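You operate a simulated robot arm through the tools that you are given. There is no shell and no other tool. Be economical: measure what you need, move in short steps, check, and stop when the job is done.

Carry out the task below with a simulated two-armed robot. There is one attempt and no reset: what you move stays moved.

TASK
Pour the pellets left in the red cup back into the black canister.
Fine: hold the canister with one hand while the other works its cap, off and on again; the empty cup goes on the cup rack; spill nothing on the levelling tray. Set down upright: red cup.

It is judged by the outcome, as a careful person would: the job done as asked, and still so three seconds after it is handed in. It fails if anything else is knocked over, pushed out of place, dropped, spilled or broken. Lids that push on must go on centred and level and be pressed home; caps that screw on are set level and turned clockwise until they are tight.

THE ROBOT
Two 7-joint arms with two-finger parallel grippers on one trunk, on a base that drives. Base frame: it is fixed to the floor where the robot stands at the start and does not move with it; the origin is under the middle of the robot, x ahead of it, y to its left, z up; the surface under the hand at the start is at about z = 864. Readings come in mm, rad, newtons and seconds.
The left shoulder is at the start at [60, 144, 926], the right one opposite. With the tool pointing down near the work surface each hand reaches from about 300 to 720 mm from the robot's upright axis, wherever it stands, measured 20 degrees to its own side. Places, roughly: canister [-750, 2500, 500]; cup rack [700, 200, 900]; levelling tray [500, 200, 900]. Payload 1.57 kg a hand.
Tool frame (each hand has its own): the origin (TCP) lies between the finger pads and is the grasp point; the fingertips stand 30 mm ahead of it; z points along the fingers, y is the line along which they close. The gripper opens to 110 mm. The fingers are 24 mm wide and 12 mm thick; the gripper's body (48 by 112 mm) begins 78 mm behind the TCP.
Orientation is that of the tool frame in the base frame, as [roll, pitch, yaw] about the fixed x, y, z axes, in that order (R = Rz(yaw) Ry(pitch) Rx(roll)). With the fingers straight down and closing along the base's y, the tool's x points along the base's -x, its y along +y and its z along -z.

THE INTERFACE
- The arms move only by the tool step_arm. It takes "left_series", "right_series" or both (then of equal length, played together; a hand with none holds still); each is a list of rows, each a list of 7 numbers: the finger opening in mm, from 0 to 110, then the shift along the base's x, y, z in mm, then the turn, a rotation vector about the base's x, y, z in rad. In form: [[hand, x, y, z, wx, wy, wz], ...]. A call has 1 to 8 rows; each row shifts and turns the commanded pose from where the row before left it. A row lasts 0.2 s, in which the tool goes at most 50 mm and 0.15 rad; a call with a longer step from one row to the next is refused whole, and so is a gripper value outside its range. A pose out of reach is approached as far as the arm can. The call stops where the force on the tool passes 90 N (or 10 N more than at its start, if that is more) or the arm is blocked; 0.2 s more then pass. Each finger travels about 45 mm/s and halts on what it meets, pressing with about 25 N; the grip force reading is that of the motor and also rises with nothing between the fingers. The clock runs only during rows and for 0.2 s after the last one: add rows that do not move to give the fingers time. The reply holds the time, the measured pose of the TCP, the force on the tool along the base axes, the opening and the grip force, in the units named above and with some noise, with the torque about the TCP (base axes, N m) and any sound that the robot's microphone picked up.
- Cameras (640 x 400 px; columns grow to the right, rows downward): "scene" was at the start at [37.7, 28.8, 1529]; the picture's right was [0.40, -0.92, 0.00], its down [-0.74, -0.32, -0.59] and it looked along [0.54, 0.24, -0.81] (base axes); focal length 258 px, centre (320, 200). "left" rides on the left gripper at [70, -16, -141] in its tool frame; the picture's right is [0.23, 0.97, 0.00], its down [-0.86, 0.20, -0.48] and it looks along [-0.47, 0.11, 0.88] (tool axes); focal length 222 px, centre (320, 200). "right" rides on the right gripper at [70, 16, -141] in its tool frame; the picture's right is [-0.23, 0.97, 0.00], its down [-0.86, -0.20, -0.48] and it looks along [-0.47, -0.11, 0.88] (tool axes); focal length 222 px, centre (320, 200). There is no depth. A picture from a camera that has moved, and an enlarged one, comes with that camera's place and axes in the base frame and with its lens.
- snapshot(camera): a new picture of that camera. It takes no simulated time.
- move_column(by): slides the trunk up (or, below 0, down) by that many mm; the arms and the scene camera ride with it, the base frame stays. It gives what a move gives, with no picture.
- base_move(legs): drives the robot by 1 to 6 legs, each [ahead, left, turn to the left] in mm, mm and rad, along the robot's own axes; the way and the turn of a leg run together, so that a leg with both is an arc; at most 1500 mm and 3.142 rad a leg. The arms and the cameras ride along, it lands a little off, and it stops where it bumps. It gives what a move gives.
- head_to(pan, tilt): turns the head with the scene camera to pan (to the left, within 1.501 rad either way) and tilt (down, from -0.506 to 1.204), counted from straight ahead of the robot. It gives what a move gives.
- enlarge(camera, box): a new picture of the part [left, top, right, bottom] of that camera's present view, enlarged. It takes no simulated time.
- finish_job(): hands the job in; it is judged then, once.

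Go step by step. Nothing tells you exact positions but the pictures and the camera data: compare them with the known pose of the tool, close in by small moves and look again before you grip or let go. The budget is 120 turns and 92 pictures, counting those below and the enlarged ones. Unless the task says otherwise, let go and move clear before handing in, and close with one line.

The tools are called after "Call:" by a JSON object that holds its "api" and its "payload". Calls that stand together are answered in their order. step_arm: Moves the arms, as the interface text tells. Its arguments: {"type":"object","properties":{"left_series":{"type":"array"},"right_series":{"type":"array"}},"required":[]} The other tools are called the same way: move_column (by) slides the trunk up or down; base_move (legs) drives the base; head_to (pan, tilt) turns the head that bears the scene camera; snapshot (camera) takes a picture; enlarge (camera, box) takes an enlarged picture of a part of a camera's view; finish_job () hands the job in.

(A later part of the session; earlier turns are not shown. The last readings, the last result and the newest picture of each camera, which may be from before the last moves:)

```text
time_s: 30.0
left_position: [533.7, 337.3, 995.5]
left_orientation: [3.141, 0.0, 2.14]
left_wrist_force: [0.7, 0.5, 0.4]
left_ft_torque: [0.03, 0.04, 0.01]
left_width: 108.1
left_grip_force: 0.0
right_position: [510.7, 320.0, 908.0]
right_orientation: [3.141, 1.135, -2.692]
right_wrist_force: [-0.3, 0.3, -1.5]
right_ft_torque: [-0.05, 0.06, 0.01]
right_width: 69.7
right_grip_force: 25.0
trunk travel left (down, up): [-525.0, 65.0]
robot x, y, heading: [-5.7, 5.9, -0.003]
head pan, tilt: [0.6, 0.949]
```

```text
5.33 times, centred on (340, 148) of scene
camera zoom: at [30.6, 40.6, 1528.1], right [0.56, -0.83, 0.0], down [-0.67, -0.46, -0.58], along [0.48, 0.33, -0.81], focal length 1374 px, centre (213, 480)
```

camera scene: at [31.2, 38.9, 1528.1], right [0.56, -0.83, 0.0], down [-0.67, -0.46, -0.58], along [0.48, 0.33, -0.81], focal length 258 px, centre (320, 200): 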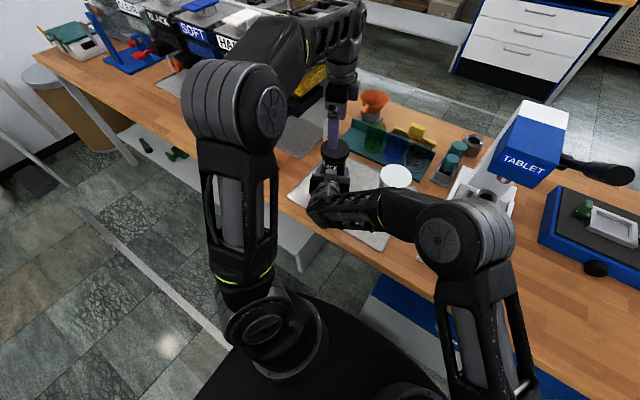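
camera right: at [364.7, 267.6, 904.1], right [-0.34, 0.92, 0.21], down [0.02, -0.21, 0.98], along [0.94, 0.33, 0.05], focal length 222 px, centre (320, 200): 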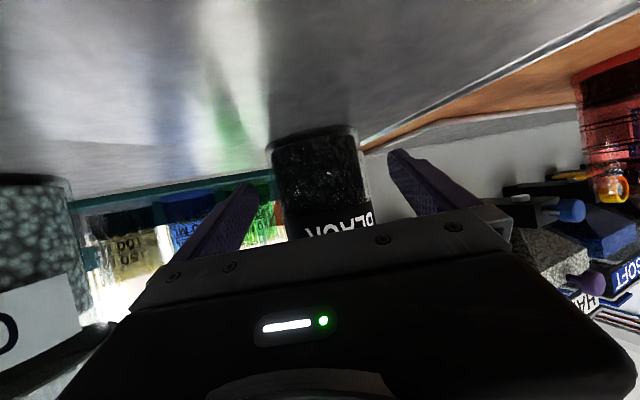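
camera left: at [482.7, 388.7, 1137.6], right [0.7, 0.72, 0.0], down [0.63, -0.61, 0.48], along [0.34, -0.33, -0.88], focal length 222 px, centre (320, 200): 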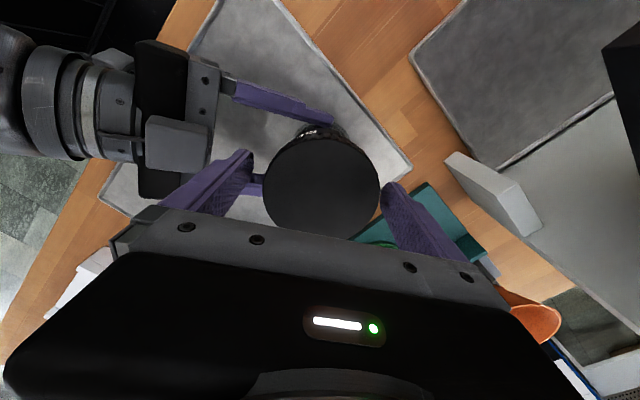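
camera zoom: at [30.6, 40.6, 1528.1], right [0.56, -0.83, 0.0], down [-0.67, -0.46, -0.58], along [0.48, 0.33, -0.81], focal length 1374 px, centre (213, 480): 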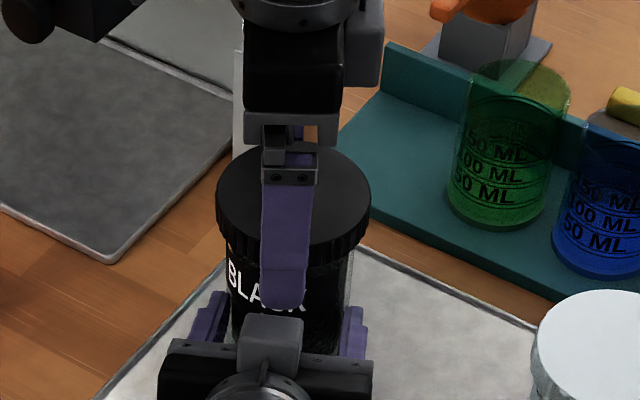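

Everything relaxed; the lid top is about 6 mm higher. I regrip, nudging slightly towards the canister axis, and turn on.

Call:
{"api": "step_arm", "payload": {"left_series": [[108, 1, -2, 1, 0, 0, 0], [60, 0, 0, 0, 0, 0, 0], [60, 0, 0, 0, 0, 0, 0], [60, 0, 0, 0, 0, 0, 0], [60, 0, 0, 0.5, 0, 0, 0.15], [60, 0, 0, 0.5, 0, 0, 0.15], [60, 0, 0, 0.5, 0, 0, 0.15], [60, 0, 0, 0.5, 0, 0, 0.15]]}}

Call:
{"api": "step_arm", "payload": {"left_series": [[60, 0, 0, 0.5, 0, 0, 0.15], [60, 0, 0, 0.5, 0, 0, 0.15], [60, 0, 0, 0.5, 0, 0, 0.15], [60, 0, 0, 0.5, 0, 0, 0.15], [60, 0, 0, 0.5, 0, 0, 0.15], [60, 0, 0, 0.5, 0, 0, 0.15]]}}

Call:
{"api": "enlarge", "payload": {"camera": "scene", "box": [280, 110, 400, 185]}}

```text
time_s: 31.8
left_position: [534.9, 335.8, 997.1]
left_orientation: [-3.139, 0.0, 2.746]
left_wrist_force: [3.5, -2.3, -2.9]
left_ft_torque: [-0.05, -0.19, -0.02]
left_width: 85.2
left_grip_force: 24.9
right_position: [512.1, 320.8, 908.1]
right_orientation: [-3.141, 1.139, -2.692]
right_wrist_force: [-3.8, 2.0, 0.8]
right_ft_torque: [-0.11, -0.17, 0.13]
right_width: 69.5
right_grip_force: 25.0
trunk travel left (down, up): [-525.0, 65.0]
robot x, y, heading: [5.6, 2.1, 0.0]
head pan, tilt: [0.6, 0.949]
```

```text
time_s: 33.2
left_position: [536.2, 338.0, 1001.7]
left_orientation: [3.141, 0.001, -2.639]
left_wrist_force: [-1.3, -9.6, -2.6]
left_ft_torque: [-0.17, 0.07, -0.19]
left_width: 85.4
left_grip_force: 25.1
right_position: [512.4, 319.9, 905.2]
right_orientation: [-3.136, 1.131, -2.691]
right_wrist_force: [1.2, 10.4, -0.1]
right_ft_torque: [-0.73, 0.11, 0.45]
right_width: 70.6
right_grip_force: 25.4
trunk travel left (down, up): [-525.0, 65.0]
robot x, y, heading: [0.7, -0.1, -0.005]
head pan, tilt: [0.6, 0.949]
```

```text
5.33 times, centred on (340, 148) of scene
camera zoom: at [30.7, 40.5, 1528.1], right [0.56, -0.83, 0.0], down [-0.67, -0.46, -0.58], along [0.48, 0.33, -0.81], focal length 1374 px, centre (213, 480)
```

zoom: 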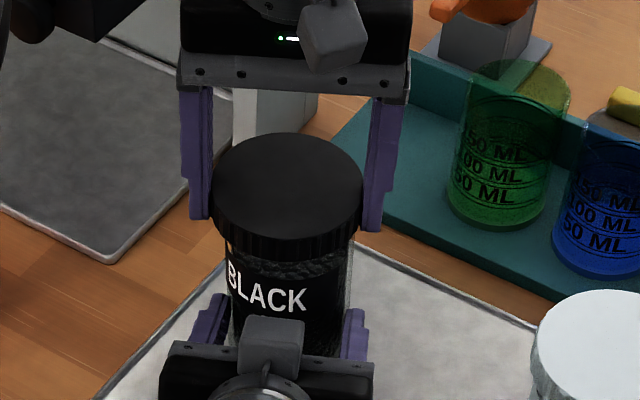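

The lid is clearly higher and forces are small. I test with a gentle lift.

Call:
{"api": "step_arm", "payload": {"left_series": [[60, 0, 0, 2, 0, 0, 0.1], [60, 0, 0, 2, 0, 0, 0.1], [60, 0, 0, 2, 0, 0, 0.1]]}}

```text
time_s: 34.0
left_position: [535.9, 336.0, 1008.0]
left_orientation: [-3.141, 0.001, -2.341]
left_wrist_force: [1.3, -11.0, -1.1]
left_ft_torque: [-0.17, -0.03, -0.18]
left_width: 84.9
left_grip_force: 24.7
right_position: [511.5, 322.3, 906.5]
right_orientation: [3.141, 1.136, -2.69]
right_wrist_force: [-1.6, 10.9, 0.5]
right_ft_torque: [-0.88, -0.24, 0.49]
right_width: 70.7
right_grip_force: 25.1
trunk travel left (down, up): [-525.0, 65.0]
robot x, y, heading: [1.0, 1.6, 0.002]
head pan, tilt: [0.6, 0.949]
```

No vertical resistance, so the thread seems free. I lift further.

Call:
{"api": "step_arm", "payload": {"left_series": [[60, 0, 0, 6, 0, 0, 0], [60, 0, 0, 8, 0, 0, 0], [60, 0, 0, 10, 0, 0, 0]]}}

Call:
{"api": "enlarge", "payload": {"camera": "scene", "box": [280, 90, 420, 180]}}

```text
time_s: 34.8
left_position: [535.9, 337.1, 1032.2]
left_orientation: [3.141, 0.0, -2.341]
left_wrist_force: [-0.7, 0.3, -0.1]
left_ft_torque: [-0.03, -0.01, -0.02]
left_width: 85.2
left_grip_force: 24.9
right_position: [512.6, 320.1, 906.7]
right_orientation: [3.14, 1.136, -2.692]
right_wrist_force: [-0.8, 0.2, -0.7]
right_ft_torque: [-0.01, 0.04, 0.01]
right_width: 70.5
right_grip_force: 25.1
trunk travel left (down, up): [-525.0, 65.0]
robot x, y, heading: [1.2, 1.5, -0.004]
head pan, tilt: [0.6, 0.949]
```

```text
4.44 times, centred on (350, 135) of scene
camera zoom: at [30.5, 40.4, 1528.1], right [0.56, -0.83, 0.0], down [-0.67, -0.46, -0.58], along [0.48, 0.33, -0.81], focal length 1145 px, centre (187, 489)
```

zoom: 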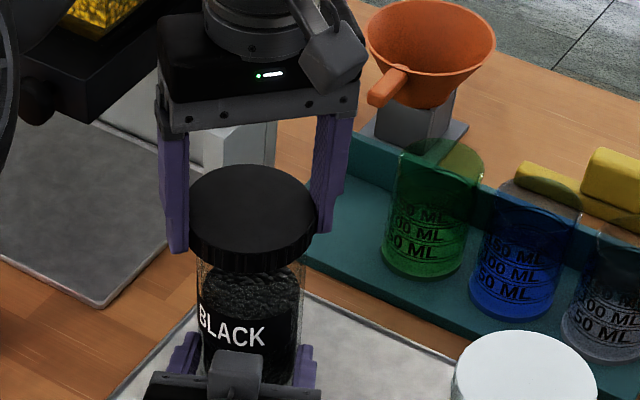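

The cap is off; black pellets reach near the rim. I'll set the cap down on the free bench spot at about [475, 448], between tray and red cup.

Call:
{"api": "step_arm", "payload": {"left_series": [[60, 0, 0, 25, 0, 0, 0.1], [60, -15, 28, 0, 0, 0, 0.1], [60, -16, 28, 0, 0, 0, 0.1], [60, -15, 28, 0, 0, 0, 0.1], [60, -15, 27, 0, 0, 0, 0.1], [60, 0, 0, -40, 0, 0, 0], [60, 0, 0, -40, 0, 0, 0], [60, 0, 0, -30, 0, 0, 0]]}}

Call:
{"api": "enlarge", "payload": {"camera": "scene", "box": [220, 90, 400, 210]}}

```text
time_s: 36.6
left_position: [474.7, 447.9, 944.4]
left_orientation: [-3.141, 0.001, -1.84]
left_wrist_force: [0.0, 0.9, -0.5]
left_ft_torque: [0.0, 0.01, 0.01]
left_width: 85.0
left_grip_force: 24.9
right_position: [512.7, 321.1, 906.0]
right_orientation: [3.141, 1.137, -2.69]
right_wrist_force: [0.2, 0.7, -1.1]
right_ft_torque: [-0.03, 0.03, 0.01]
right_width: 70.1
right_grip_force: 25.3
trunk travel left (down, up): [-525.0, 65.0]
robot x, y, heading: [2.7, 0.7, -0.0]
head pan, tilt: [0.6, 0.949]
```

```text
3.33 times, centred on (310, 150) of scene
camera zoom: at [31.0, 40.7, 1528.1], right [0.56, -0.83, 0.0], down [-0.67, -0.46, -0.58], along [0.48, 0.33, -0.81], focal length 859 px, centre (353, 367)
```

zoom: 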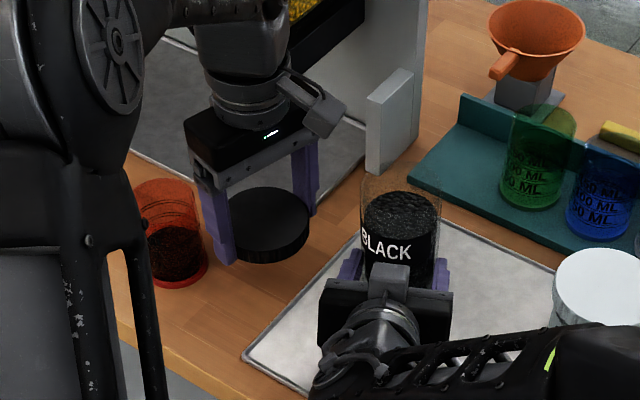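

Good. I lower the cap to the bench in small final steps.

Call:
{"api": "step_arm", "payload": {"left_series": [[60, 0, 0, -25, 0, 0, 0], [60, 0, 0, -15, 0, 0, 0], [60, 0, 0, -4, 0, 0, 0], [60, 0, 0, -2, 0, 0, 0]]}}

```text
time_s: 37.6
left_position: [473.7, 449.0, 899.0]
left_orientation: [-3.141, 0.0, -1.843]
left_wrist_force: [-0.4, 0.0, 0.3]
left_ft_torque: [0.02, 0.0, 0.01]
left_width: 85.0
left_grip_force: 25.2
right_position: [511.6, 321.9, 906.4]
right_orientation: [3.141, 1.136, -2.692]
right_wrist_force: [-0.3, 0.1, -0.9]
right_ft_torque: [0.01, 0.08, 0.02]
right_width: 70.1
right_grip_force: 25.4
trunk travel left (down, up): [-525.0, 65.0]
robot x, y, heading: [-1.4, 1.2, -0.001]
head pan, tilt: [0.6, 0.949]
```

Call:
{"api": "step_arm", "payload": {"left_series": [[60, 0, 0, -2, 0, 0, 0], [60, 0, 0, -1.5, 0, 0, 0]]}}

Call:
{"api": "enlarge", "payload": {"camera": "scene", "box": [240, 120, 340, 180]}}

```text
time_s: 38.2
left_position: [473.6, 448.0, 895.6]
left_orientation: [3.141, 0.001, -1.841]
left_wrist_force: [0.7, 0.0, -0.4]
left_ft_torque: [-0.02, -0.02, 0.01]
left_width: 85.3
left_grip_force: 25.5
right_position: [511.4, 320.7, 907.6]
right_orientation: [3.14, 1.136, -2.692]
right_wrist_force: [0.2, -0.2, -1.6]
right_ft_torque: [-0.01, 0.08, -0.03]
right_width: 70.4
right_grip_force: 25.5
trunk travel left (down, up): [-525.0, 65.0]
robot x, y, heading: [1.3, -2.7, 0.001]
head pan, tilt: [0.6, 0.949]
```

```text
6.40 times, centred on (290, 150) of scene
camera zoom: at [30.6, 40.6, 1528.1], right [0.56, -0.83, 0.0], down [-0.67, -0.46, -0.58], along [0.48, 0.33, -0.81], focal length 1649 px, centre (512, 520)
```

zoom: 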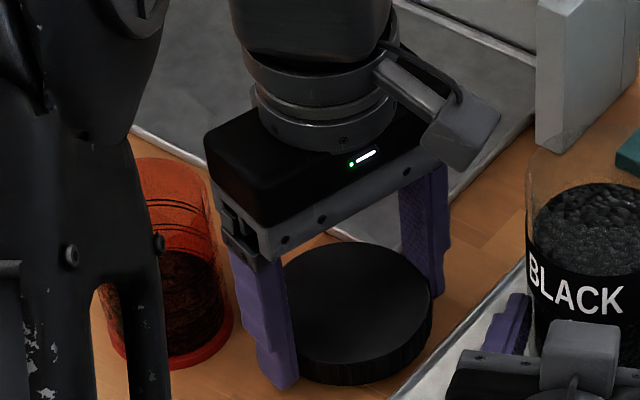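

Call:
{"api": "step_arm", "payload": {"left_series": [[60, 0, 0, -1, 0, 0, 0], [60, 0, 0, -1, 0, 0, 0]]}}

```text
time_s: 38.8
left_position: [475.3, 446.8, 894.6]
left_orientation: [3.141, 0.0, -1.841]
left_wrist_force: [0.1, -0.4, -0.7]
left_ft_torque: [0.0, 0.0, 0.02]
left_width: 85.2
left_grip_force: 25.0
right_position: [512.5, 321.4, 906.4]
right_orientation: [-3.14, 1.136, -2.693]
right_wrist_force: [-0.7, 0.0, -1.9]
right_ft_torque: [-0.03, 0.03, -0.01]
right_width: 70.2
right_grip_force: 25.0
trunk travel left (down, up): [-525.0, 65.0]
robot x, y, heading: [-1.2, 0.7, -0.002]
head pan, tilt: [0.6, 0.949]
```

Call:
{"api": "step_arm", "payload": {"left_series": [[60, 0, 0, -1, 0, 0, 0], [60, 0, 0, -1, 0, 0, 0], [60, 0, 0, -1, 0, 0, 0]]}}

```text
time_s: 39.6
left_position: [475.0, 447.4, 891.6]
left_orientation: [3.141, -0.001, -1.839]
left_wrist_force: [0.4, 0.5, -0.3]
left_ft_torque: [0.0, 0.0, -0.02]
left_width: 85.1
left_grip_force: 25.7
right_position: [511.9, 320.8, 907.3]
right_orientation: [3.141, 1.135, -2.692]
right_wrist_force: [-0.5, -0.9, -2.4]
right_ft_torque: [-0.03, 0.06, 0.04]
right_width: 70.2
right_grip_force: 25.3
trunk travel left (down, up): [-525.0, 65.0]
robot x, y, heading: [2.9, 0.7, -0.004]
head pan, tilt: [0.6, 0.949]
```

Call:
{"api": "step_arm", "payload": {"left_series": [[60, 0, 0, -1, 0, 0, 0], [60, 0, 0, -1, 0, 0, 0], [60, 0, 0, -1, 0, 0, 0]]}}

Call:
{"api": "enlarge", "payload": {"camera": "scene", "box": [240, 120, 340, 180]}}

```text
time_s: 40.4
left_position: [475.2, 446.8, 889.7]
left_orientation: [-3.14, 0.001, -1.84]
left_wrist_force: [-0.5, 0.1, 11.1]
left_ft_torque: [-0.02, 0.54, 0.03]
left_width: 85.5
left_grip_force: 25.2
right_position: [511.5, 319.5, 907.1]
right_orientation: [3.141, 1.136, -2.691]
right_wrist_force: [-0.2, 0.5, -1.8]
right_ft_torque: [-0.02, 0.06, 0.03]
right_width: 70.2
right_grip_force: 25.0
trunk travel left (down, up): [-525.0, 65.0]
robot x, y, heading: [-1.3, -1.7, 0.004]
head pan, tilt: [0.6, 0.949]
```

```text
6.40 times, centred on (290, 150) of scene
camera zoom: at [29.8, 39.8, 1528.3], right [0.56, -0.83, 0.0], down [-0.67, -0.46, -0.58], along [0.48, 0.33, -0.81], focal length 1649 px, centre (512, 520)
```

zoom: 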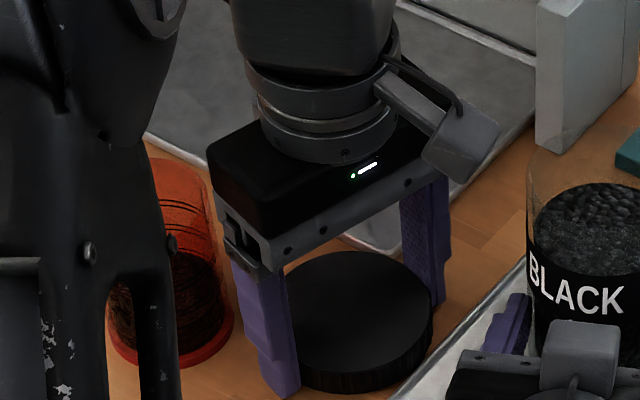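

Contact felt (11 N). I open the fingers, rise clear, and look.

Call:
{"api": "step_arm", "payload": {"left_series": [[110, 0, 0, 1, 0, 0, 0], [110, 0, 0, 0, 0, 0, 0], [110, 0, 0, 0, 0, 0, 0], [110, 0, 0, 0, 0, 0, 0], [110, 0, 0, 40, 0, 0, 0], [110, 0, 0, 45, 0, 0, 0], [110, 0, 0, 45, 0, 0, 0], [110, -20, -10, 35, 0, 0, 0]]}}

Call:
{"api": "snapshot", "payload": {"camera": "left"}}

Call:
{"api": "enlarge", "payload": {"camera": "scene", "box": [220, 100, 380, 200]}}

```text
time_s: 42.2
left_position: [453.0, 438.5, 1054.2]
left_orientation: [3.141, 0.0, -1.841]
left_wrist_force: [-0.9, -0.1, -0.5]
left_ft_torque: [0.03, 0.01, 0.0]
left_width: 110.0
left_grip_force: 0.0
right_position: [510.9, 321.6, 906.5]
right_orientation: [-3.14, 1.137, -2.69]
right_wrist_force: [-0.4, 0.4, -1.1]
right_ft_torque: [0.0, 0.03, 0.03]
right_width: 70.3
right_grip_force: 25.3
trunk travel left (down, up): [-525.0, 65.0]
robot x, y, heading: [-1.3, -1.7, -0.005]
head pan, tilt: [0.6, 0.949]
```

```text
49 pictures are left
camera left: at [449.3, 366.1, 1197.7], right [-1.0, 0.04, 0.0], down [0.04, 0.88, 0.48], along [0.02, 0.48, -0.88], focal length 222 px, centre (320, 200)
```

left: 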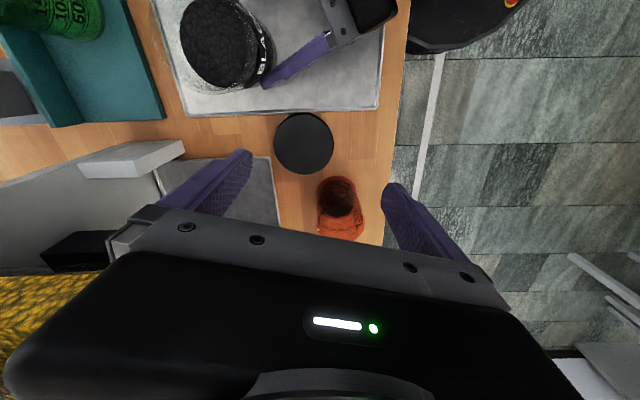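

```text
4.00 times, centred on (300, 150) of scene
camera zoom: at [29.4, 40.2, 1528.1], right [0.56, -0.83, 0.0], down [-0.67, -0.46, -0.58], along [0.48, 0.33, -0.81], focal length 1030 px, centre (400, 400)
```

zoom: 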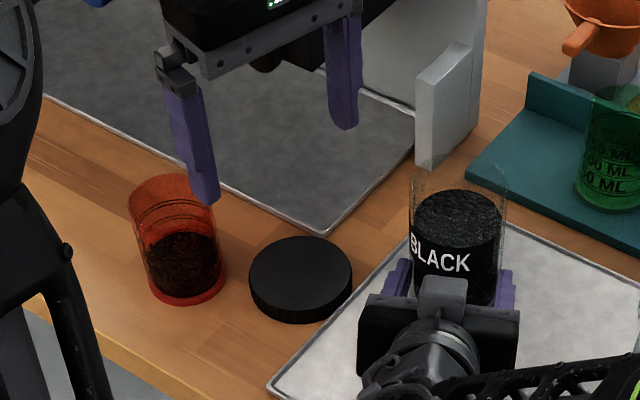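

Cap is on the bench at [476, 444]; cup at about [424, 535]. I turn the left hand to neutral above the cup, then tip it to horizontal so I can straddle the cup from above.

Call:
{"api": "step_arm", "payload": {"left_series": [[88, -5, 12, 5, 0, 0, -0.15], [88, -5, 12, 5, 0, 0, -0.15], [88, -5, 12, 0, 0, 0, -0.15], [88, -5, 12, 0, 0, 0, -0.15], [88, -5, 12, 0, 0, 0, -0.15], [88, -4, 12, 0, 0, 0, -0.15], [88, -4, 12, 0, 0, 0, -0.15], [88, -4, 12, 0, 0, 0, -0.15]]}}

Call:
{"api": "step_arm", "payload": {"left_series": [[88, 0, 0, 0, 0, 0, -0.1], [88, 0, 0, 0, 0, -0.15, 0], [88, 0, 0, 0, 0, -0.15, 0], [88, 0, 0, 0, 0, -0.15, 0], [88, 0, 0, 0, 0, -0.15, 0], [88, 0, 0, 0, 0, -0.15, 0], [88, 0, 0, 0, 0, -0.15, 0], [88, 0, 0, 0, 0, -0.15, 0]]}}

Call:
{"api": "step_arm", "payload": {"left_series": [[88, 0, 0, 0, 0, -0.15, 0], [88, 0, 0, 0, 0, -0.15, 0], [88, 0, 0, 0, 0, -0.15, 0], [88, 0, 0, 0, 0, -0.07, 0]]}}

Call:
{"api": "snapshot", "payload": {"camera": "scene"}}

Call:
{"api": "snapshot", "payload": {"camera": "left"}}

```text
time_s: 44.0
left_position: [418.3, 533.9, 1065.8]
left_orientation: [-3.14, 0.0, -3.043]
left_wrist_force: [-0.2, -0.3, 0.4]
left_ft_torque: [0.01, -0.05, 0.0]
left_width: 88.1
left_grip_force: 0.1
right_position: [511.8, 322.1, 907.3]
right_orientation: [3.141, 1.136, -2.692]
right_wrist_force: [0.1, -0.1, -1.6]
right_ft_torque: [-0.02, 0.06, 0.01]
right_width: 69.8
right_grip_force: 24.4
trunk travel left (down, up): [-525.0, 65.0]
robot x, y, heading: [0.6, 0.2, 0.0]
head pan, tilt: [0.6, 0.949]
```

```text
time_s: 45.8
left_position: [417.0, 533.7, 1064.4]
left_orientation: [-3.139, 1.05, -3.138]
left_wrist_force: [-0.3, -0.8, -0.4]
left_ft_torque: [0.04, -0.02, -0.02]
left_width: 88.1
left_grip_force: 0.1
right_position: [511.4, 320.7, 907.3]
right_orientation: [3.141, 1.137, -2.691]
right_wrist_force: [0.4, -0.1, -2.5]
right_ft_torque: [0.02, 0.08, 0.01]
right_width: 69.7
right_grip_force: 25.1
trunk travel left (down, up): [-525.0, 65.0]
robot x, y, heading: [-0.1, 0.7, 0.001]
head pan, tilt: [0.6, 0.949]
```

```text
time_s: 46.8
left_position: [417.8, 533.3, 1065.2]
left_orientation: [-1.379, 1.57, -1.378]
left_wrist_force: [0.3, 0.4, -0.5]
left_ft_torque: [-0.02, 0.01, -0.01]
left_width: 88.1
left_grip_force: 0.0
right_position: [512.6, 320.7, 906.5]
right_orientation: [-3.141, 1.136, -2.69]
right_wrist_force: [0.1, -0.5, -2.6]
right_ft_torque: [-0.05, 0.03, 0.01]
right_width: 69.9
right_grip_force: 25.3
trunk travel left (down, up): [-525.0, 65.0]
robot x, y, heading: [-1.9, 1.6, -0.001]
head pan, tilt: [0.6, 0.949]
```

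```text
47 pictures are left
camera scene: at [30.7, 40.6, 1528.1], right [0.56, -0.83, 0.0], down [-0.67, -0.46, -0.58], along [0.48, 0.33, -0.81], focal length 258 px, centre (320, 200)
```

scene: 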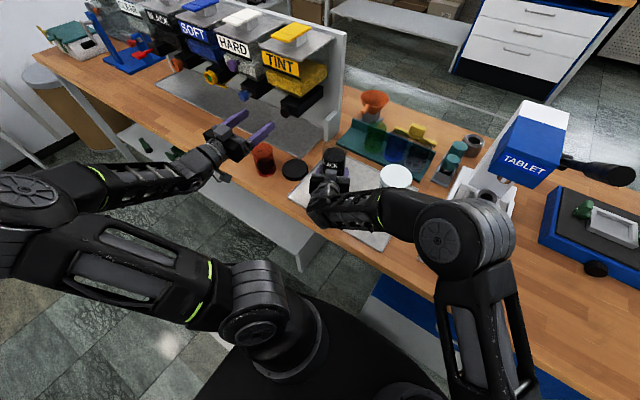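

```text
46 pictures are left
camera left: at [276.2, 517.7, 997.0], right [0.0, 0.97, -0.23], down [-0.48, 0.2, 0.85], along [0.88, 0.11, 0.47], focal length 222 px, centre (320, 200)
```

left: 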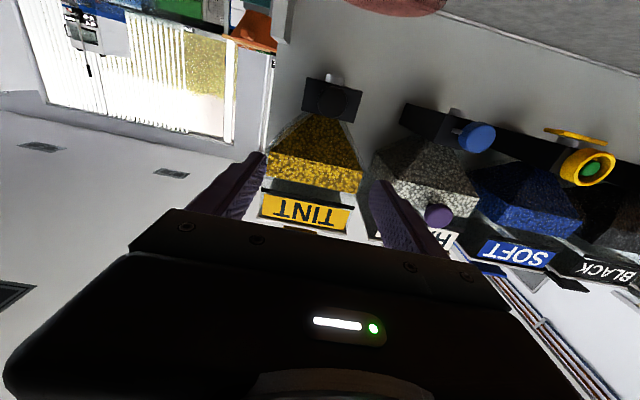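

The hand is horizontal; the cup rim is visible at the top of the left view. I lower part way and check the centring.

Call:
{"api": "step_arm", "payload": {"left_series": [[88, 0, -1, -30, 0, 0, 0], [88, 0, 0, -30, 0, 0, 0], [88, 0, 0, -20, 0, 0, 0]]}}

Call:
{"api": "snapshot", "payload": {"camera": "left"}}

Call:
{"api": "enlarge", "payload": {"camera": "scene", "box": [200, 100, 320, 175]}}

```text
time_s: 47.6
left_position: [416.9, 533.1, 985.7]
left_orientation: [-2.624, 1.57, -2.624]
left_wrist_force: [-0.9, -0.4, 0.6]
left_ft_torque: [-0.01, 0.03, 0.0]
left_width: 88.2
left_grip_force: 0.1
right_position: [511.0, 321.0, 906.6]
right_orientation: [3.141, 1.137, -2.692]
right_wrist_force: [-0.2, -0.7, -1.3]
right_ft_torque: [-0.05, 0.06, 0.03]
right_width: 69.9
right_grip_force: 25.2
trunk travel left (down, up): [-525.0, 65.0]
robot x, y, heading: [-0.0, 3.2, -0.002]
head pan, tilt: [0.6, 0.949]
```

```text
45 pictures are left
camera left: at [276.3, 516.7, 916.9], right [0.0, 0.97, -0.23], down [-0.48, 0.2, 0.86], along [0.88, 0.11, 0.46], focal length 222 px, centre (320, 200)
```

left: 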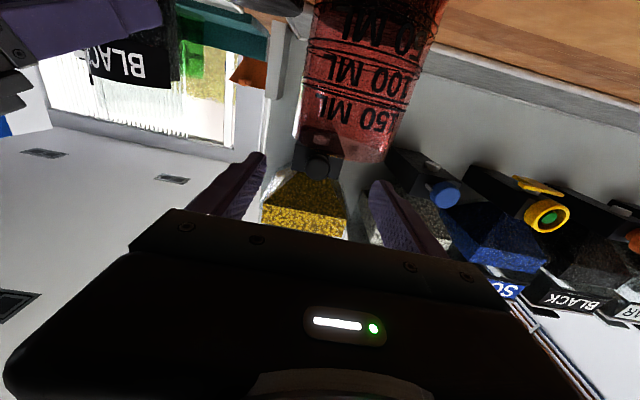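

```text
5.33 times, centred on (260, 138) of scene
camera zoom: at [30.5, 40.9, 1528.1], right [0.56, -0.83, 0.0], down [-0.67, -0.46, -0.58], along [0.48, 0.33, -0.81], focal length 1374 px, centre (640, 533)
```

zoom: 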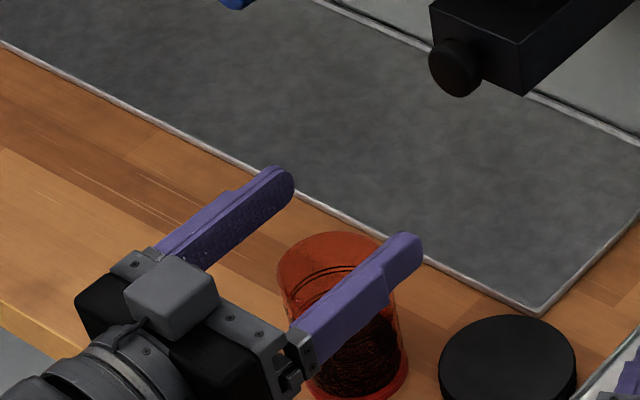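

The cup axis is at about [427, 538]. I shift 4 mm left, lower around the cup and close gently.

Call:
{"api": "step_arm", "payload": {"left_series": [[88, 0, 4, -10, 0, 0, 0], [88, 0, 1, -25, 0, 0, 0], [88, 0, 0, -25, 0, 0, 0], [88, 0, 0, -18, 0, 0, 0]]}}

Call:
{"api": "snapshot", "payload": {"camera": "left"}}

Call:
{"api": "enlarge", "payload": {"camera": "scene", "box": [200, 110, 320, 185]}}

```text
time_s: 48.6
left_position: [417.7, 538.5, 907.6]
left_orientation: [-2.962, 1.57, -2.963]
left_wrist_force: [-0.6, 0.5, -0.8]
left_ft_torque: [-0.02, 0.01, 0.0]
left_width: 87.8
left_grip_force: 0.0
right_position: [512.2, 320.6, 906.7]
right_orientation: [-3.141, 1.137, -2.691]
right_wrist_force: [-1.0, -0.6, -0.5]
right_ft_torque: [0.01, 0.05, 0.0]
right_width: 69.8
right_grip_force: 25.4
trunk travel left (down, up): [-525.0, 65.0]
robot x, y, heading: [-2.1, -1.0, -0.004]
head pan, tilt: [0.6, 0.949]
```

```text
43 pictures are left
camera left: at [276.5, 522.5, 839.6], right [0.0, 0.97, -0.23], down [-0.48, 0.2, 0.86], along [0.88, 0.11, 0.46], focal length 222 px, centre (320, 200)
```

left: 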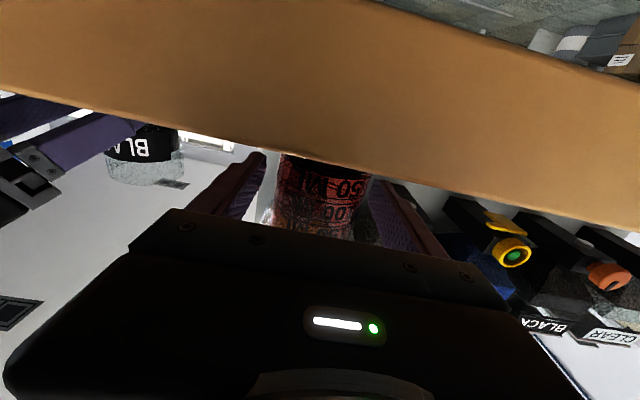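

```text
5.33 times, centred on (260, 148) of scene
camera zoom: at [30.5, 40.8, 1528.1], right [0.56, -0.83, 0.0], down [-0.67, -0.46, -0.58], along [0.48, 0.33, -0.81], focal length 1374 px, centre (640, 480)
```

zoom: 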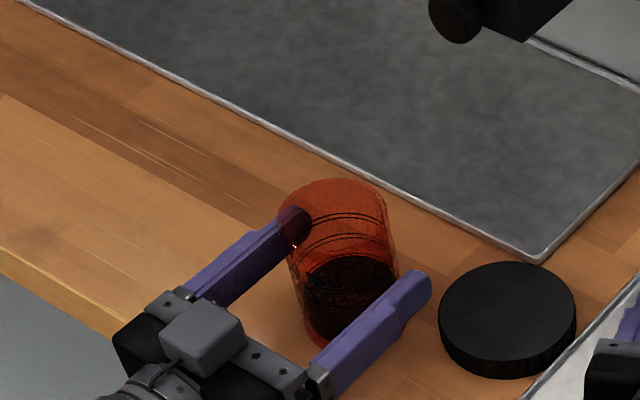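

Straddled and centred. I close on the cup and lift slightly.

Call:
{"api": "step_arm", "payload": {"left_series": [[50, 0, 0, 0, 0, 0, 0], [50, 0, 0, 0, 0, 0, 0], [50, 0, 0, 0, 0, 0, 0], [50, 0, 0, 0, 0, 0, 0], [50, 0, 0, 15, 0, 0, 0], [50, 0, 0, 25, 0, 0, 0]]}}

Call:
{"api": "enlarge", "payload": {"camera": "scene", "box": [200, 100, 320, 175]}}

```text
time_s: 50.0
left_position: [417.0, 538.2, 947.9]
left_orientation: [-2.938, 1.568, -2.94]
left_wrist_force: [0.3, 0.5, -0.4]
left_ft_torque: [0.02, 0.01, -0.01]
left_width: 64.7
left_grip_force: 25.5
right_position: [510.0, 321.2, 907.0]
right_orientation: [-3.141, 1.136, -2.692]
right_wrist_force: [0.0, 0.2, -0.8]
right_ft_torque: [-0.01, 0.05, -0.01]
right_width: 70.2
right_grip_force: 24.6
trunk travel left (down, up): [-525.0, 65.0]
robot x, y, heading: [-1.5, 2.5, -0.005]
head pan, tilt: [0.6, 0.949]
```

```text
5.33 times, centred on (260, 138) of scene
camera zoom: at [30.4, 40.4, 1528.1], right [0.56, -0.83, 0.0], down [-0.67, -0.46, -0.58], along [0.48, 0.33, -0.81], focal length 1374 px, centre (640, 533)
```

zoom: 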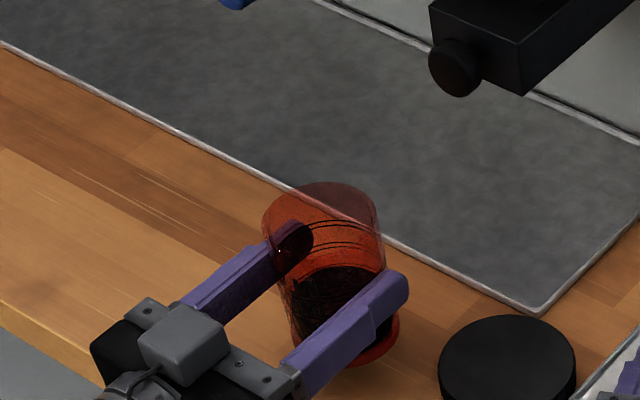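

Cup held firmly (64.7 mm). I raise it, pre-tilt to about 45° (pellets stay well inside) and bring it toward the canister.

Call:
{"api": "step_arm", "payload": {"left_series": [[50, 0, 0, 30, 0, 0, 0], [50, 0, 0, 30, 0, 0.08, 0], [50, 0, 0, 30, 0, 0.1, 0], [50, 0, 0, 30, 0, 0.1, 0], [50, 8, -30, 0, 0, 0.1, 0], [50, 12, -40, 0, 0, 0.1, 0], [50, 12, -40, 0, 0, 0.1, 0], [50, 10, -35, 0, 0, 0.1, 0]]}}

Call:
{"api": "snapshot", "payload": {"camera": "scene"}}

Call:
{"api": "snapshot", "payload": {"camera": "left"}}

```text
time_s: 51.8
left_position: [460.8, 393.1, 1065.4]
left_orientation: [-3.141, 0.886, -3.139]
left_wrist_force: [-0.2, 0.0, 0.4]
left_ft_torque: [0.01, -0.04, 0.02]
left_width: 64.8
left_grip_force: 24.8
right_position: [513.6, 320.8, 906.9]
right_orientation: [3.14, 1.136, -2.693]
right_wrist_force: [-0.1, -0.7, -1.3]
right_ft_torque: [-0.03, 0.04, 0.01]
right_width: 70.2
right_grip_force: 25.0
trunk travel left (down, up): [-525.0, 65.0]
robot x, y, heading: [-0.7, -0.0, 0.001]
head pan, tilt: [0.6, 0.949]
```

```text
40 pictures are left
camera scene: at [31.1, 39.7, 1528.0], right [0.56, -0.83, 0.0], down [-0.67, -0.46, -0.58], along [0.48, 0.33, -0.81], focal length 258 px, centre (320, 200)
```

scene: 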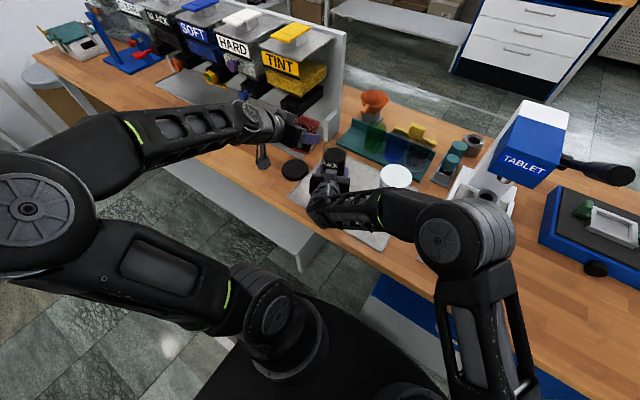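

```text
39 pictures are left
camera left: at [306.5, 378.0, 1102.0], right [-0.15, 0.97, -0.18], down [0.17, 0.2, 0.96], along [0.97, 0.11, -0.19], focal length 222 px, centre (320, 200)
```

left: 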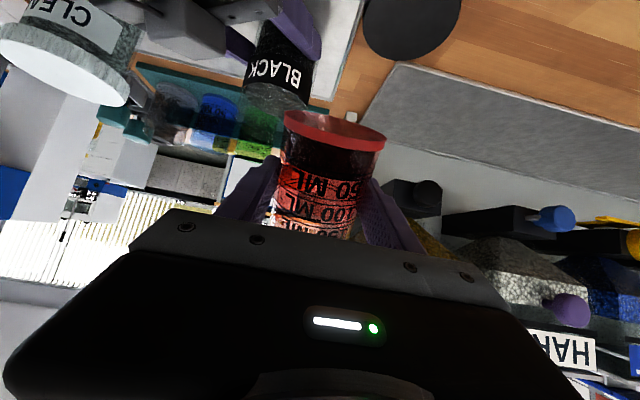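

The cup tilts well above everything. I move it across to the canister line and look closely.

Call:
{"api": "step_arm", "payload": {"left_series": [[50, 1, -30, 0, 0, 0.1, 0], [50, 1, -30, 0, 0, 0.1, 0]]}}

Call:
{"api": "enlarge", "payload": {"camera": "scene", "box": [270, 90, 390, 165]}}

Call:
{"api": "snapshot", "payload": {"camera": "left"}}

```text
time_s: 52.4
left_position: [462.4, 335.2, 1063.8]
left_orientation: [-3.14, 0.688, -3.14]
left_wrist_force: [-0.2, 0.1, -1.8]
left_ft_torque: [0.01, 0.0, -0.01]
left_width: 64.9
left_grip_force: 25.4
right_position: [511.3, 320.9, 906.6]
right_orientation: [-3.142, 1.136, -2.69]
right_wrist_force: [0.1, 0.3, -3.2]
right_ft_torque: [-0.03, 0.06, -0.01]
right_width: 69.6
right_grip_force: 24.7
trunk travel left (down, up): [-525.0, 65.0]
robot x, y, heading: [0.2, -0.6, 0.001]
head pan, tilt: [0.6, 0.949]
```

```text
5.33 times, centred on (330, 128) of scene
camera zoom: at [30.8, 40.4, 1528.0], right [0.56, -0.83, 0.0], down [-0.67, -0.46, -0.58], along [0.48, 0.33, -0.81], focal length 1374 px, centre (267, 587)
```

zoom: 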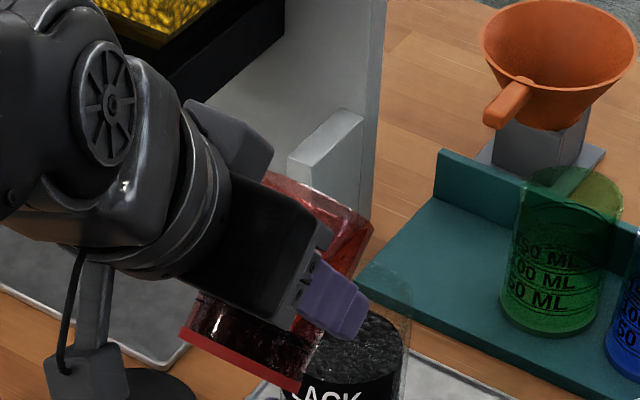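

```text
37 pictures are left
camera left: at [318.3, 318.3, 1130.5], right [-0.18, 0.97, -0.14], down [0.36, 0.2, 0.91], along [0.92, 0.11, -0.38], focal length 222 px, centre (320, 200)
```

left: 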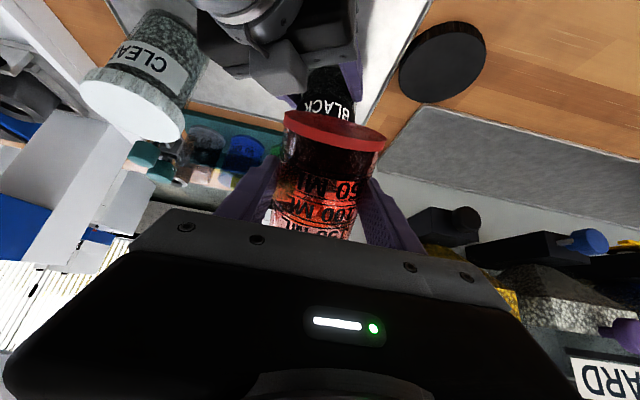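

Alignment looks right. I continue tilting to about 75° while bringing the lip down toward the canister mouth.

Call:
{"api": "step_arm", "payload": {"left_series": [[50, 0, -1, -12, 0, 0.08, 0], [50, 0, -1, -12, 0, 0.085, 0], [50, 3, 0, -3, 0, 0.09, 0], [50, 3, 0, -3, 0, 0.09, 0], [50, 1, 0, 0, 0, 0.08, 0]]}}

Call:
{"api": "enlarge", "payload": {"camera": "scene", "box": [270, 100, 390, 175]}}

Call:
{"api": "snapshot", "payload": {"camera": "left"}}

```text
time_s: 53.6
left_position: [468.1, 331.7, 1036.6]
left_orientation: [3.141, 0.262, -3.14]
left_wrist_force: [-0.1, -0.7, -0.8]
left_ft_torque: [-0.03, 0.0, -0.01]
left_width: 65.0
left_grip_force: 24.7
right_position: [512.4, 321.0, 906.5]
right_orientation: [3.141, 1.136, -2.692]
right_wrist_force: [0.1, -0.8, -2.1]
right_ft_torque: [-0.03, 0.04, -0.01]
right_width: 70.0
right_grip_force: 24.9
trunk travel left (down, up): [-525.0, 65.0]
robot x, y, heading: [2.4, 3.6, 0.002]
head pan, tilt: [0.6, 0.949]
```

```text
5.33 times, centred on (330, 138) of scene
camera zoom: at [31.0, 40.6, 1528.0], right [0.56, -0.83, 0.0], down [-0.67, -0.46, -0.58], along [0.48, 0.33, -0.81], focal length 1374 px, centre (267, 533)
```

zoom: 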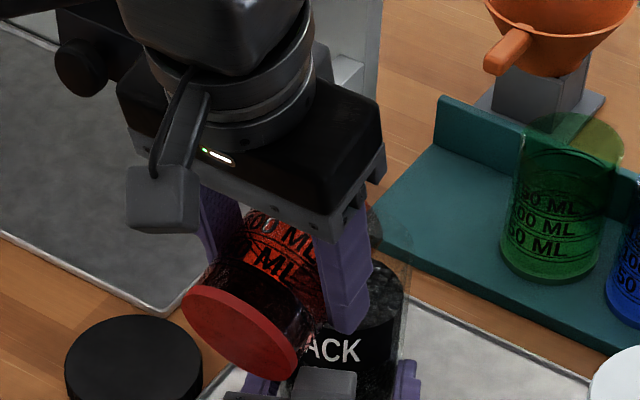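

```text
35 pictures are left
camera left: at [364.3, 315.1, 1156.3], right [-0.22, 0.97, -0.06], down [0.7, 0.2, 0.68], along [0.68, 0.11, -0.73], focal length 222 px, centre (320, 200)
```

left: 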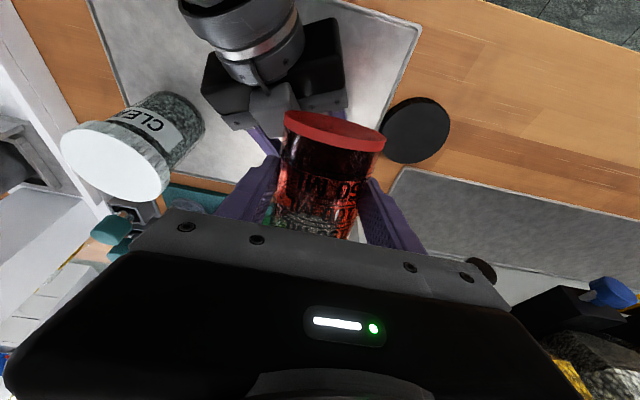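

Lip is over the mouth. I tilt on slowly to 90° and check for flow.

Call:
{"api": "step_arm", "payload": {"left_series": [[50, 3, 0.5, -0.5, 0, 0.065, 0], [50, 3, 0.5, -0.5, 0, 0.065, 0], [50, 3, 0, -0.5, 0, 0.065, 0], [50, 3, 0, -0.5, 0, 0.065, 0], [50, 0, 0, 0, 0, 0, 0]]}}

Call:
{"api": "enlarge", "payload": {"camera": "scene", "box": [270, 100, 390, 175]}}

```text
time_s: 54.8
left_position: [480.2, 332.1, 1033.5]
left_orientation: [-3.141, 0.004, -3.141]
left_wrist_force: [-0.1, -0.5, -0.3]
left_ft_torque: [0.01, 0.0, 0.01]
left_width: 64.8
left_grip_force: 24.8
right_position: [511.5, 320.5, 906.6]
right_orientation: [-3.141, 1.137, -2.69]
right_wrist_force: [-0.1, 0.1, -1.9]
right_ft_torque: [-0.01, 0.1, 0.02]
right_width: 69.9
right_grip_force: 24.8
trunk travel left (down, up): [-525.0, 65.0]
robot x, y, heading: [-0.8, -3.0, 0.002]
head pan, tilt: [0.6, 0.949]
```

```text
5.33 times, centred on (330, 138) of scene
camera zoom: at [30.4, 40.5, 1528.1], right [0.56, -0.83, 0.0], down [-0.67, -0.46, -0.58], along [0.48, 0.33, -0.81], focal length 1374 px, centre (267, 533)
```

zoom: 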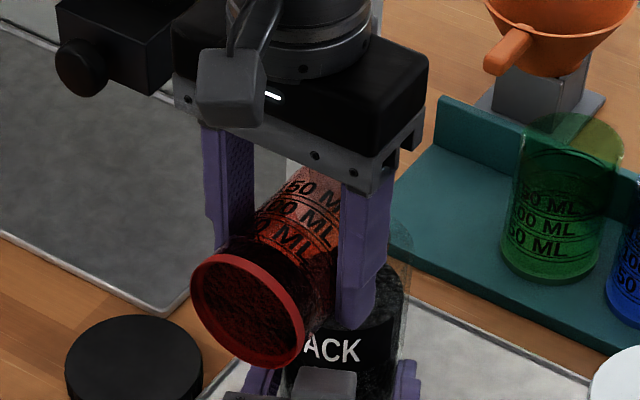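

The pellets lie along the lower wall now. I tilt on to about 105°, keeping the lip in place.

Call:
{"api": "step_arm", "payload": {"left_series": [[50, 3.5, 0.3, 1, 0, 0.065, 0], [50, 3.5, 0.3, 1.5, 0, 0.065, 0], [50, 3.5, 0, 2, 0, 0.065, 0], [50, 3.5, 0, 2, 0, 0.065, 0], [50, 0, 0, 0, 0, 0, 0], [50, 0, 0, 0, 0, 0, 0]]}}

Call:
{"api": "enlarge", "payload": {"camera": "scene", "box": [270, 100, 390, 175]}}

```text
time_s: 56.2
left_position: [490.9, 347.8, 1013.4]
left_orientation: [-3.135, -0.181, -3.141]
left_wrist_force: [-0.4, 0.5, -1.0]
left_ft_torque: [0.01, 0.03, 0.0]
left_width: 60.8
left_grip_force: 25.3
left hand out of reach, approached as far as the arm can: row 3, 4
right_position: [512.2, 320.5, 907.5]
right_orientation: [3.141, 1.137, -2.691]
right_wrist_force: [0.2, -0.3, -1.2]
right_ft_torque: [0.0, 0.05, -0.02]
right_width: 69.9
right_grip_force: 24.5
trunk travel left (down, up): [-525.0, 65.0]
robot x, y, heading: [-4.6, 2.5, 0.001]
head pan, tilt: [0.6, 0.949]
```

```text
5.33 times, centred on (330, 138) of scene
camera zoom: at [30.5, 40.5, 1528.1], right [0.56, -0.83, 0.0], down [-0.67, -0.46, -0.58], along [0.48, 0.33, -0.81], focal length 1374 px, centre (267, 533)
```

zoom: 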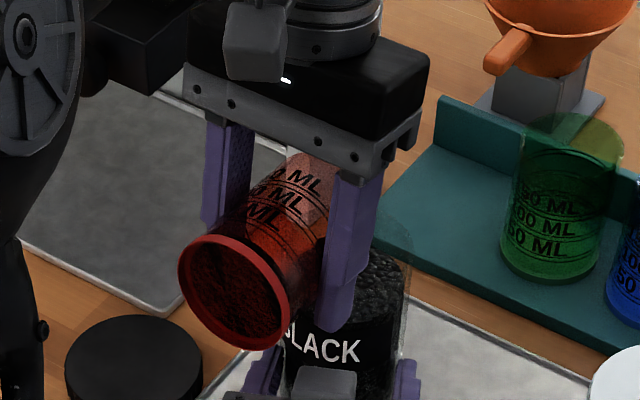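

The arm ran out of reach and sagged with the cup. I stop and look from the left camera before correcting.

Call:
{"api": "snapshot", "payload": {"camera": "left"}}

Call:
{"api": "snapshot", "payload": {"camera": "scene"}}

```text
32 pictures are left
camera left: at [447.9, 332.0, 1167.2], right [-0.22, 0.97, 0.04], down [0.93, 0.2, 0.32], along [0.3, 0.1, -0.95], focal length 222 px, centre (320, 200)
```

left: 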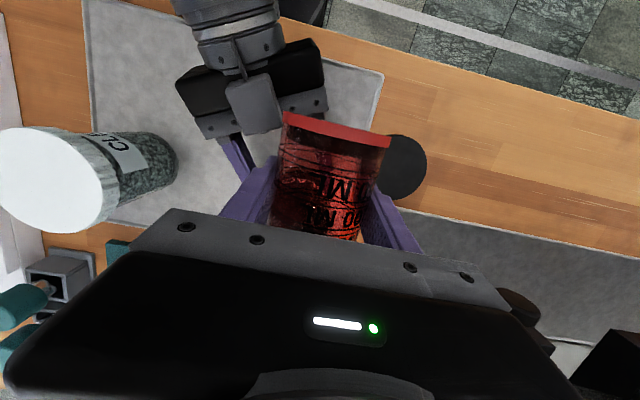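

```text
31 pictures are left
camera scene: at [30.5, 40.5, 1528.1], right [0.56, -0.83, 0.0], down [-0.67, -0.46, -0.58], along [0.48, 0.33, -0.81], focal length 258 px, centre (320, 200)
```

scene: 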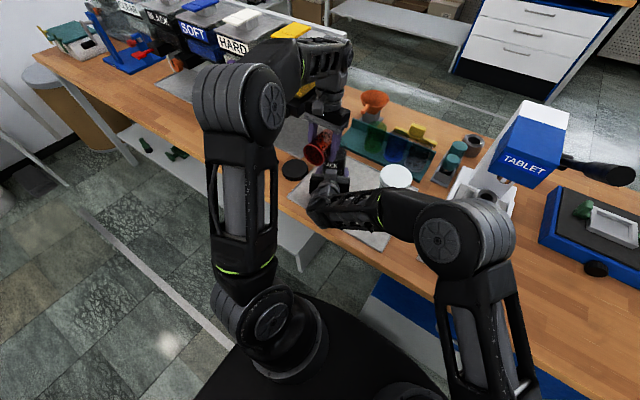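

The cup is still firmly held in the same place in the hand and mostly emptied. I ease it up and back onto the canister line in small steps.

Call:
{"api": "step_arm", "payload": {"left_series": [[50, 0, 0, 3, 0, 0, 0], [50, 0, 0, 3, 0, 0, 0]]}}

```text
time_s: 56.8
left_position: [491.1, 346.6, 1018.4]
left_orientation: [-3.14, -0.181, 3.141]
left_wrist_force: [0.6, 0.5, -0.9]
left_ft_torque: [0.02, -0.01, -0.04]
left_width: 60.6
left_grip_force: 24.7
right_position: [511.9, 319.9, 907.7]
right_orientation: [3.14, 1.138, -2.692]
right_wrist_force: [-0.2, -0.7, -2.1]
right_ft_torque: [-0.03, 0.03, -0.01]
right_width: 69.9
right_grip_force: 25.1
trunk travel left (down, up): [-525.0, 65.0]
robot x, y, heading: [0.2, 0.7, 0.001]
head pan, tilt: [0.6, 0.949]
```

Call:
{"api": "step_arm", "payload": {"left_series": [[50, 0, -4, 4, 0, 0, 0], [50, 0, -5, 3, 0, 0, 0], [50, 0, -4, 3, 0, 0, 0]]}}

Call:
{"api": "enlarge", "payload": {"camera": "scene", "box": [270, 100, 390, 175]}}

```text
time_s: 57.6
left_position: [491.6, 343.4, 1024.6]
left_orientation: [-3.139, -0.174, -3.141]
left_wrist_force: [0.6, -0.2, -0.8]
left_ft_torque: [-0.02, -0.01, 0.03]
left_width: 60.7
left_grip_force: 25.3
left hand out of reach, approached as far as the arm can: row 2, 3
right_position: [511.8, 321.3, 907.4]
right_orientation: [-3.142, 1.136, -2.691]
right_wrist_force: [0.1, 0.4, -1.0]
right_ft_torque: [-0.04, 0.03, 0.0]
right_width: 69.6
right_grip_force: 25.3
trunk travel left (down, up): [-525.0, 65.0]
robot x, y, heading: [-1.9, -0.5, -0.0]
head pan, tilt: [0.6, 0.949]
```

```text
5.33 times, centred on (330, 138) of scene
camera zoom: at [30.6, 40.3, 1528.1], right [0.56, -0.83, 0.0], down [-0.67, -0.46, -0.58], along [0.48, 0.33, -0.81], focal length 1374 px, centre (267, 533)
```

zoom: 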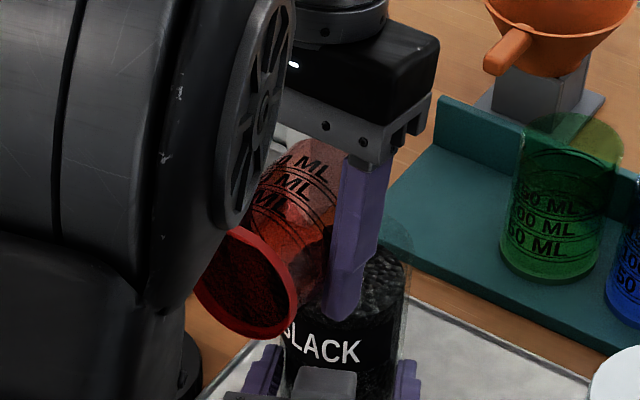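

At 100° most has poured but I need more tilt than the arm can give in this direction. I'll tilt back to 60°, yaw the hand so it pours toward the right instead, and finish there.

Call:
{"api": "step_arm", "payload": {"left_series": [[50, -5, -1, 4, 0, -0.13, 0], [50, -5, -1, 4, 0, -0.14, 0], [50, -5, -1, 4, 0, -0.14, 0], [50, -5, -1, 4, 0, -0.14, 0], [50, -6, -1, 6, 0, -0.14, 0]]}}

Call:
{"api": "enlarge", "payload": {"camera": "scene", "box": [270, 100, 390, 175]}}

```text
time_s: 58.8
left_position: [464.2, 338.5, 1048.1]
left_orientation: [-3.136, 0.513, -3.141]
left_wrist_force: [-0.3, -0.9, -0.5]
left_ft_torque: [0.0, -0.04, 0.01]
left_width: 60.5
left_grip_force: 24.6
right_position: [511.3, 322.3, 907.2]
right_orientation: [-3.141, 1.136, -2.693]
right_wrist_force: [-0.6, -0.4, -1.4]
right_ft_torque: [-0.03, 0.04, 0.03]
right_width: 69.8
right_grip_force: 25.5
trunk travel left (down, up): [-525.0, 65.0]
robot x, y, heading: [-3.0, -3.0, 0.004]
head pan, tilt: [0.6, 0.949]
```

```text
5.33 times, centred on (330, 138) of scene
camera zoom: at [29.7, 40.6, 1528.1], right [0.56, -0.83, 0.0], down [-0.67, -0.46, -0.58], along [0.48, 0.33, -0.81], focal length 1374 px, centre (267, 533)
```

zoom: 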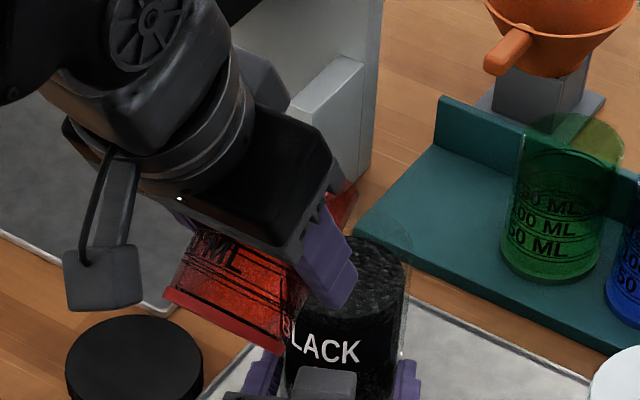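

The cup now looks nearly all red. I check its inside closely.

Call:
{"api": "enlarge", "payload": {"camera": "left", "box": [260, 90, 420, 250]}}

Call:
{"api": "enlarge", "payload": {"camera": "scene", "box": [295, 130, 355, 168]}}

```text
2.50 times, centred on (340, 170) of left
camera zoom: at [333.9, 322.9, 1138.3], right [-0.2, 0.97, -0.12], down [0.51, 0.2, 0.83], along [0.84, 0.1, -0.54], focal length 555 px, centre (270, 275)
```

zoom: 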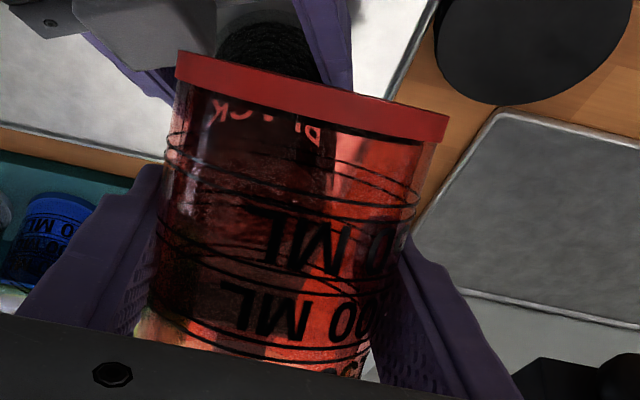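

```text
10.53 times, centred on (325, 149) of scene
camera zoom: at [29.7, 40.6, 1528.1], right [0.56, -0.83, 0.0], down [-0.67, -0.46, -0.58], along [0.48, 0.33, -0.81], focal length 2712 px, centre (267, 737)
```

zoom: 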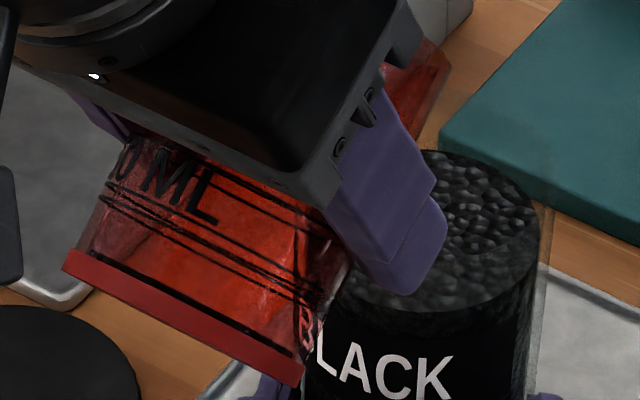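

It looks empty: the canister label shows through it. I take the cup back to the left while bringing it upright, and look inside.

Call:
{"api": "step_arm", "payload": {"left_series": [[50, -3, 5, 20, 0, -0.1, 0], [50, -5, 35, 10, 0, -0.13, 0], [50, -8, 40, 0, 0, -0.13, 0], [50, -8, 40, 0, 0, -0.14, 0], [50, -8, 40, 0, 0, -0.14, 0], [50, -8, 39, -5, 0, -0.14, 0], [50, -7, 0, -25, 0, -0.14, 0], [50, 0, 0, -30, 0, -0.138, 0]]}}

Call:
{"api": "enlarge", "payload": {"camera": "scene", "box": [190, 90, 370, 205]}}

```text
time_s: 60.6
left_position: [419.2, 537.3, 1020.6]
left_orientation: [-2.956, 1.551, -2.968]
left_wrist_force: [-0.8, 0.1, -0.4]
left_ft_torque: [-0.01, 0.02, 0.03]
left_width: 60.3
left_grip_force: 24.9
left hand out of reach, approached as far as the arm can: row 8
right_position: [512.3, 320.2, 907.3]
right_orientation: [3.141, 1.136, -2.69]
right_wrist_force: [-0.9, 0.7, -1.8]
right_ft_torque: [-0.04, 0.05, 0.02]
right_width: 69.7
right_grip_force: 25.0
trunk travel left (down, up): [-525.0, 65.0]
robot x, y, heading: [0.4, 0.4, -0.0]
head pan, tilt: [0.6, 0.949]
```

```text
3.48 times, centred on (280, 148) of scene
camera zoom: at [30.8, 40.5, 1528.1], right [0.56, -0.83, 0.0], down [-0.67, -0.46, -0.58], along [0.48, 0.33, -0.81], focal length 896 px, centre (459, 383)
```

zoom: 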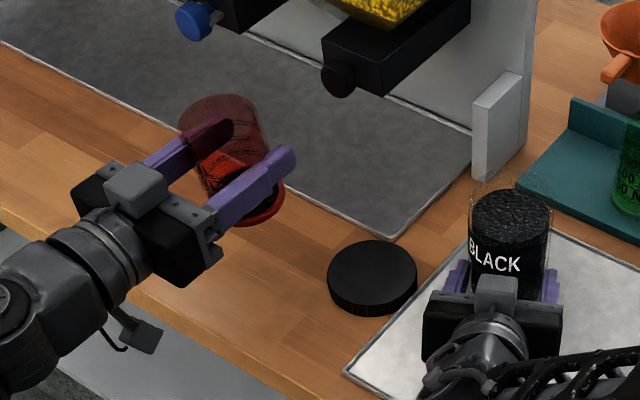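

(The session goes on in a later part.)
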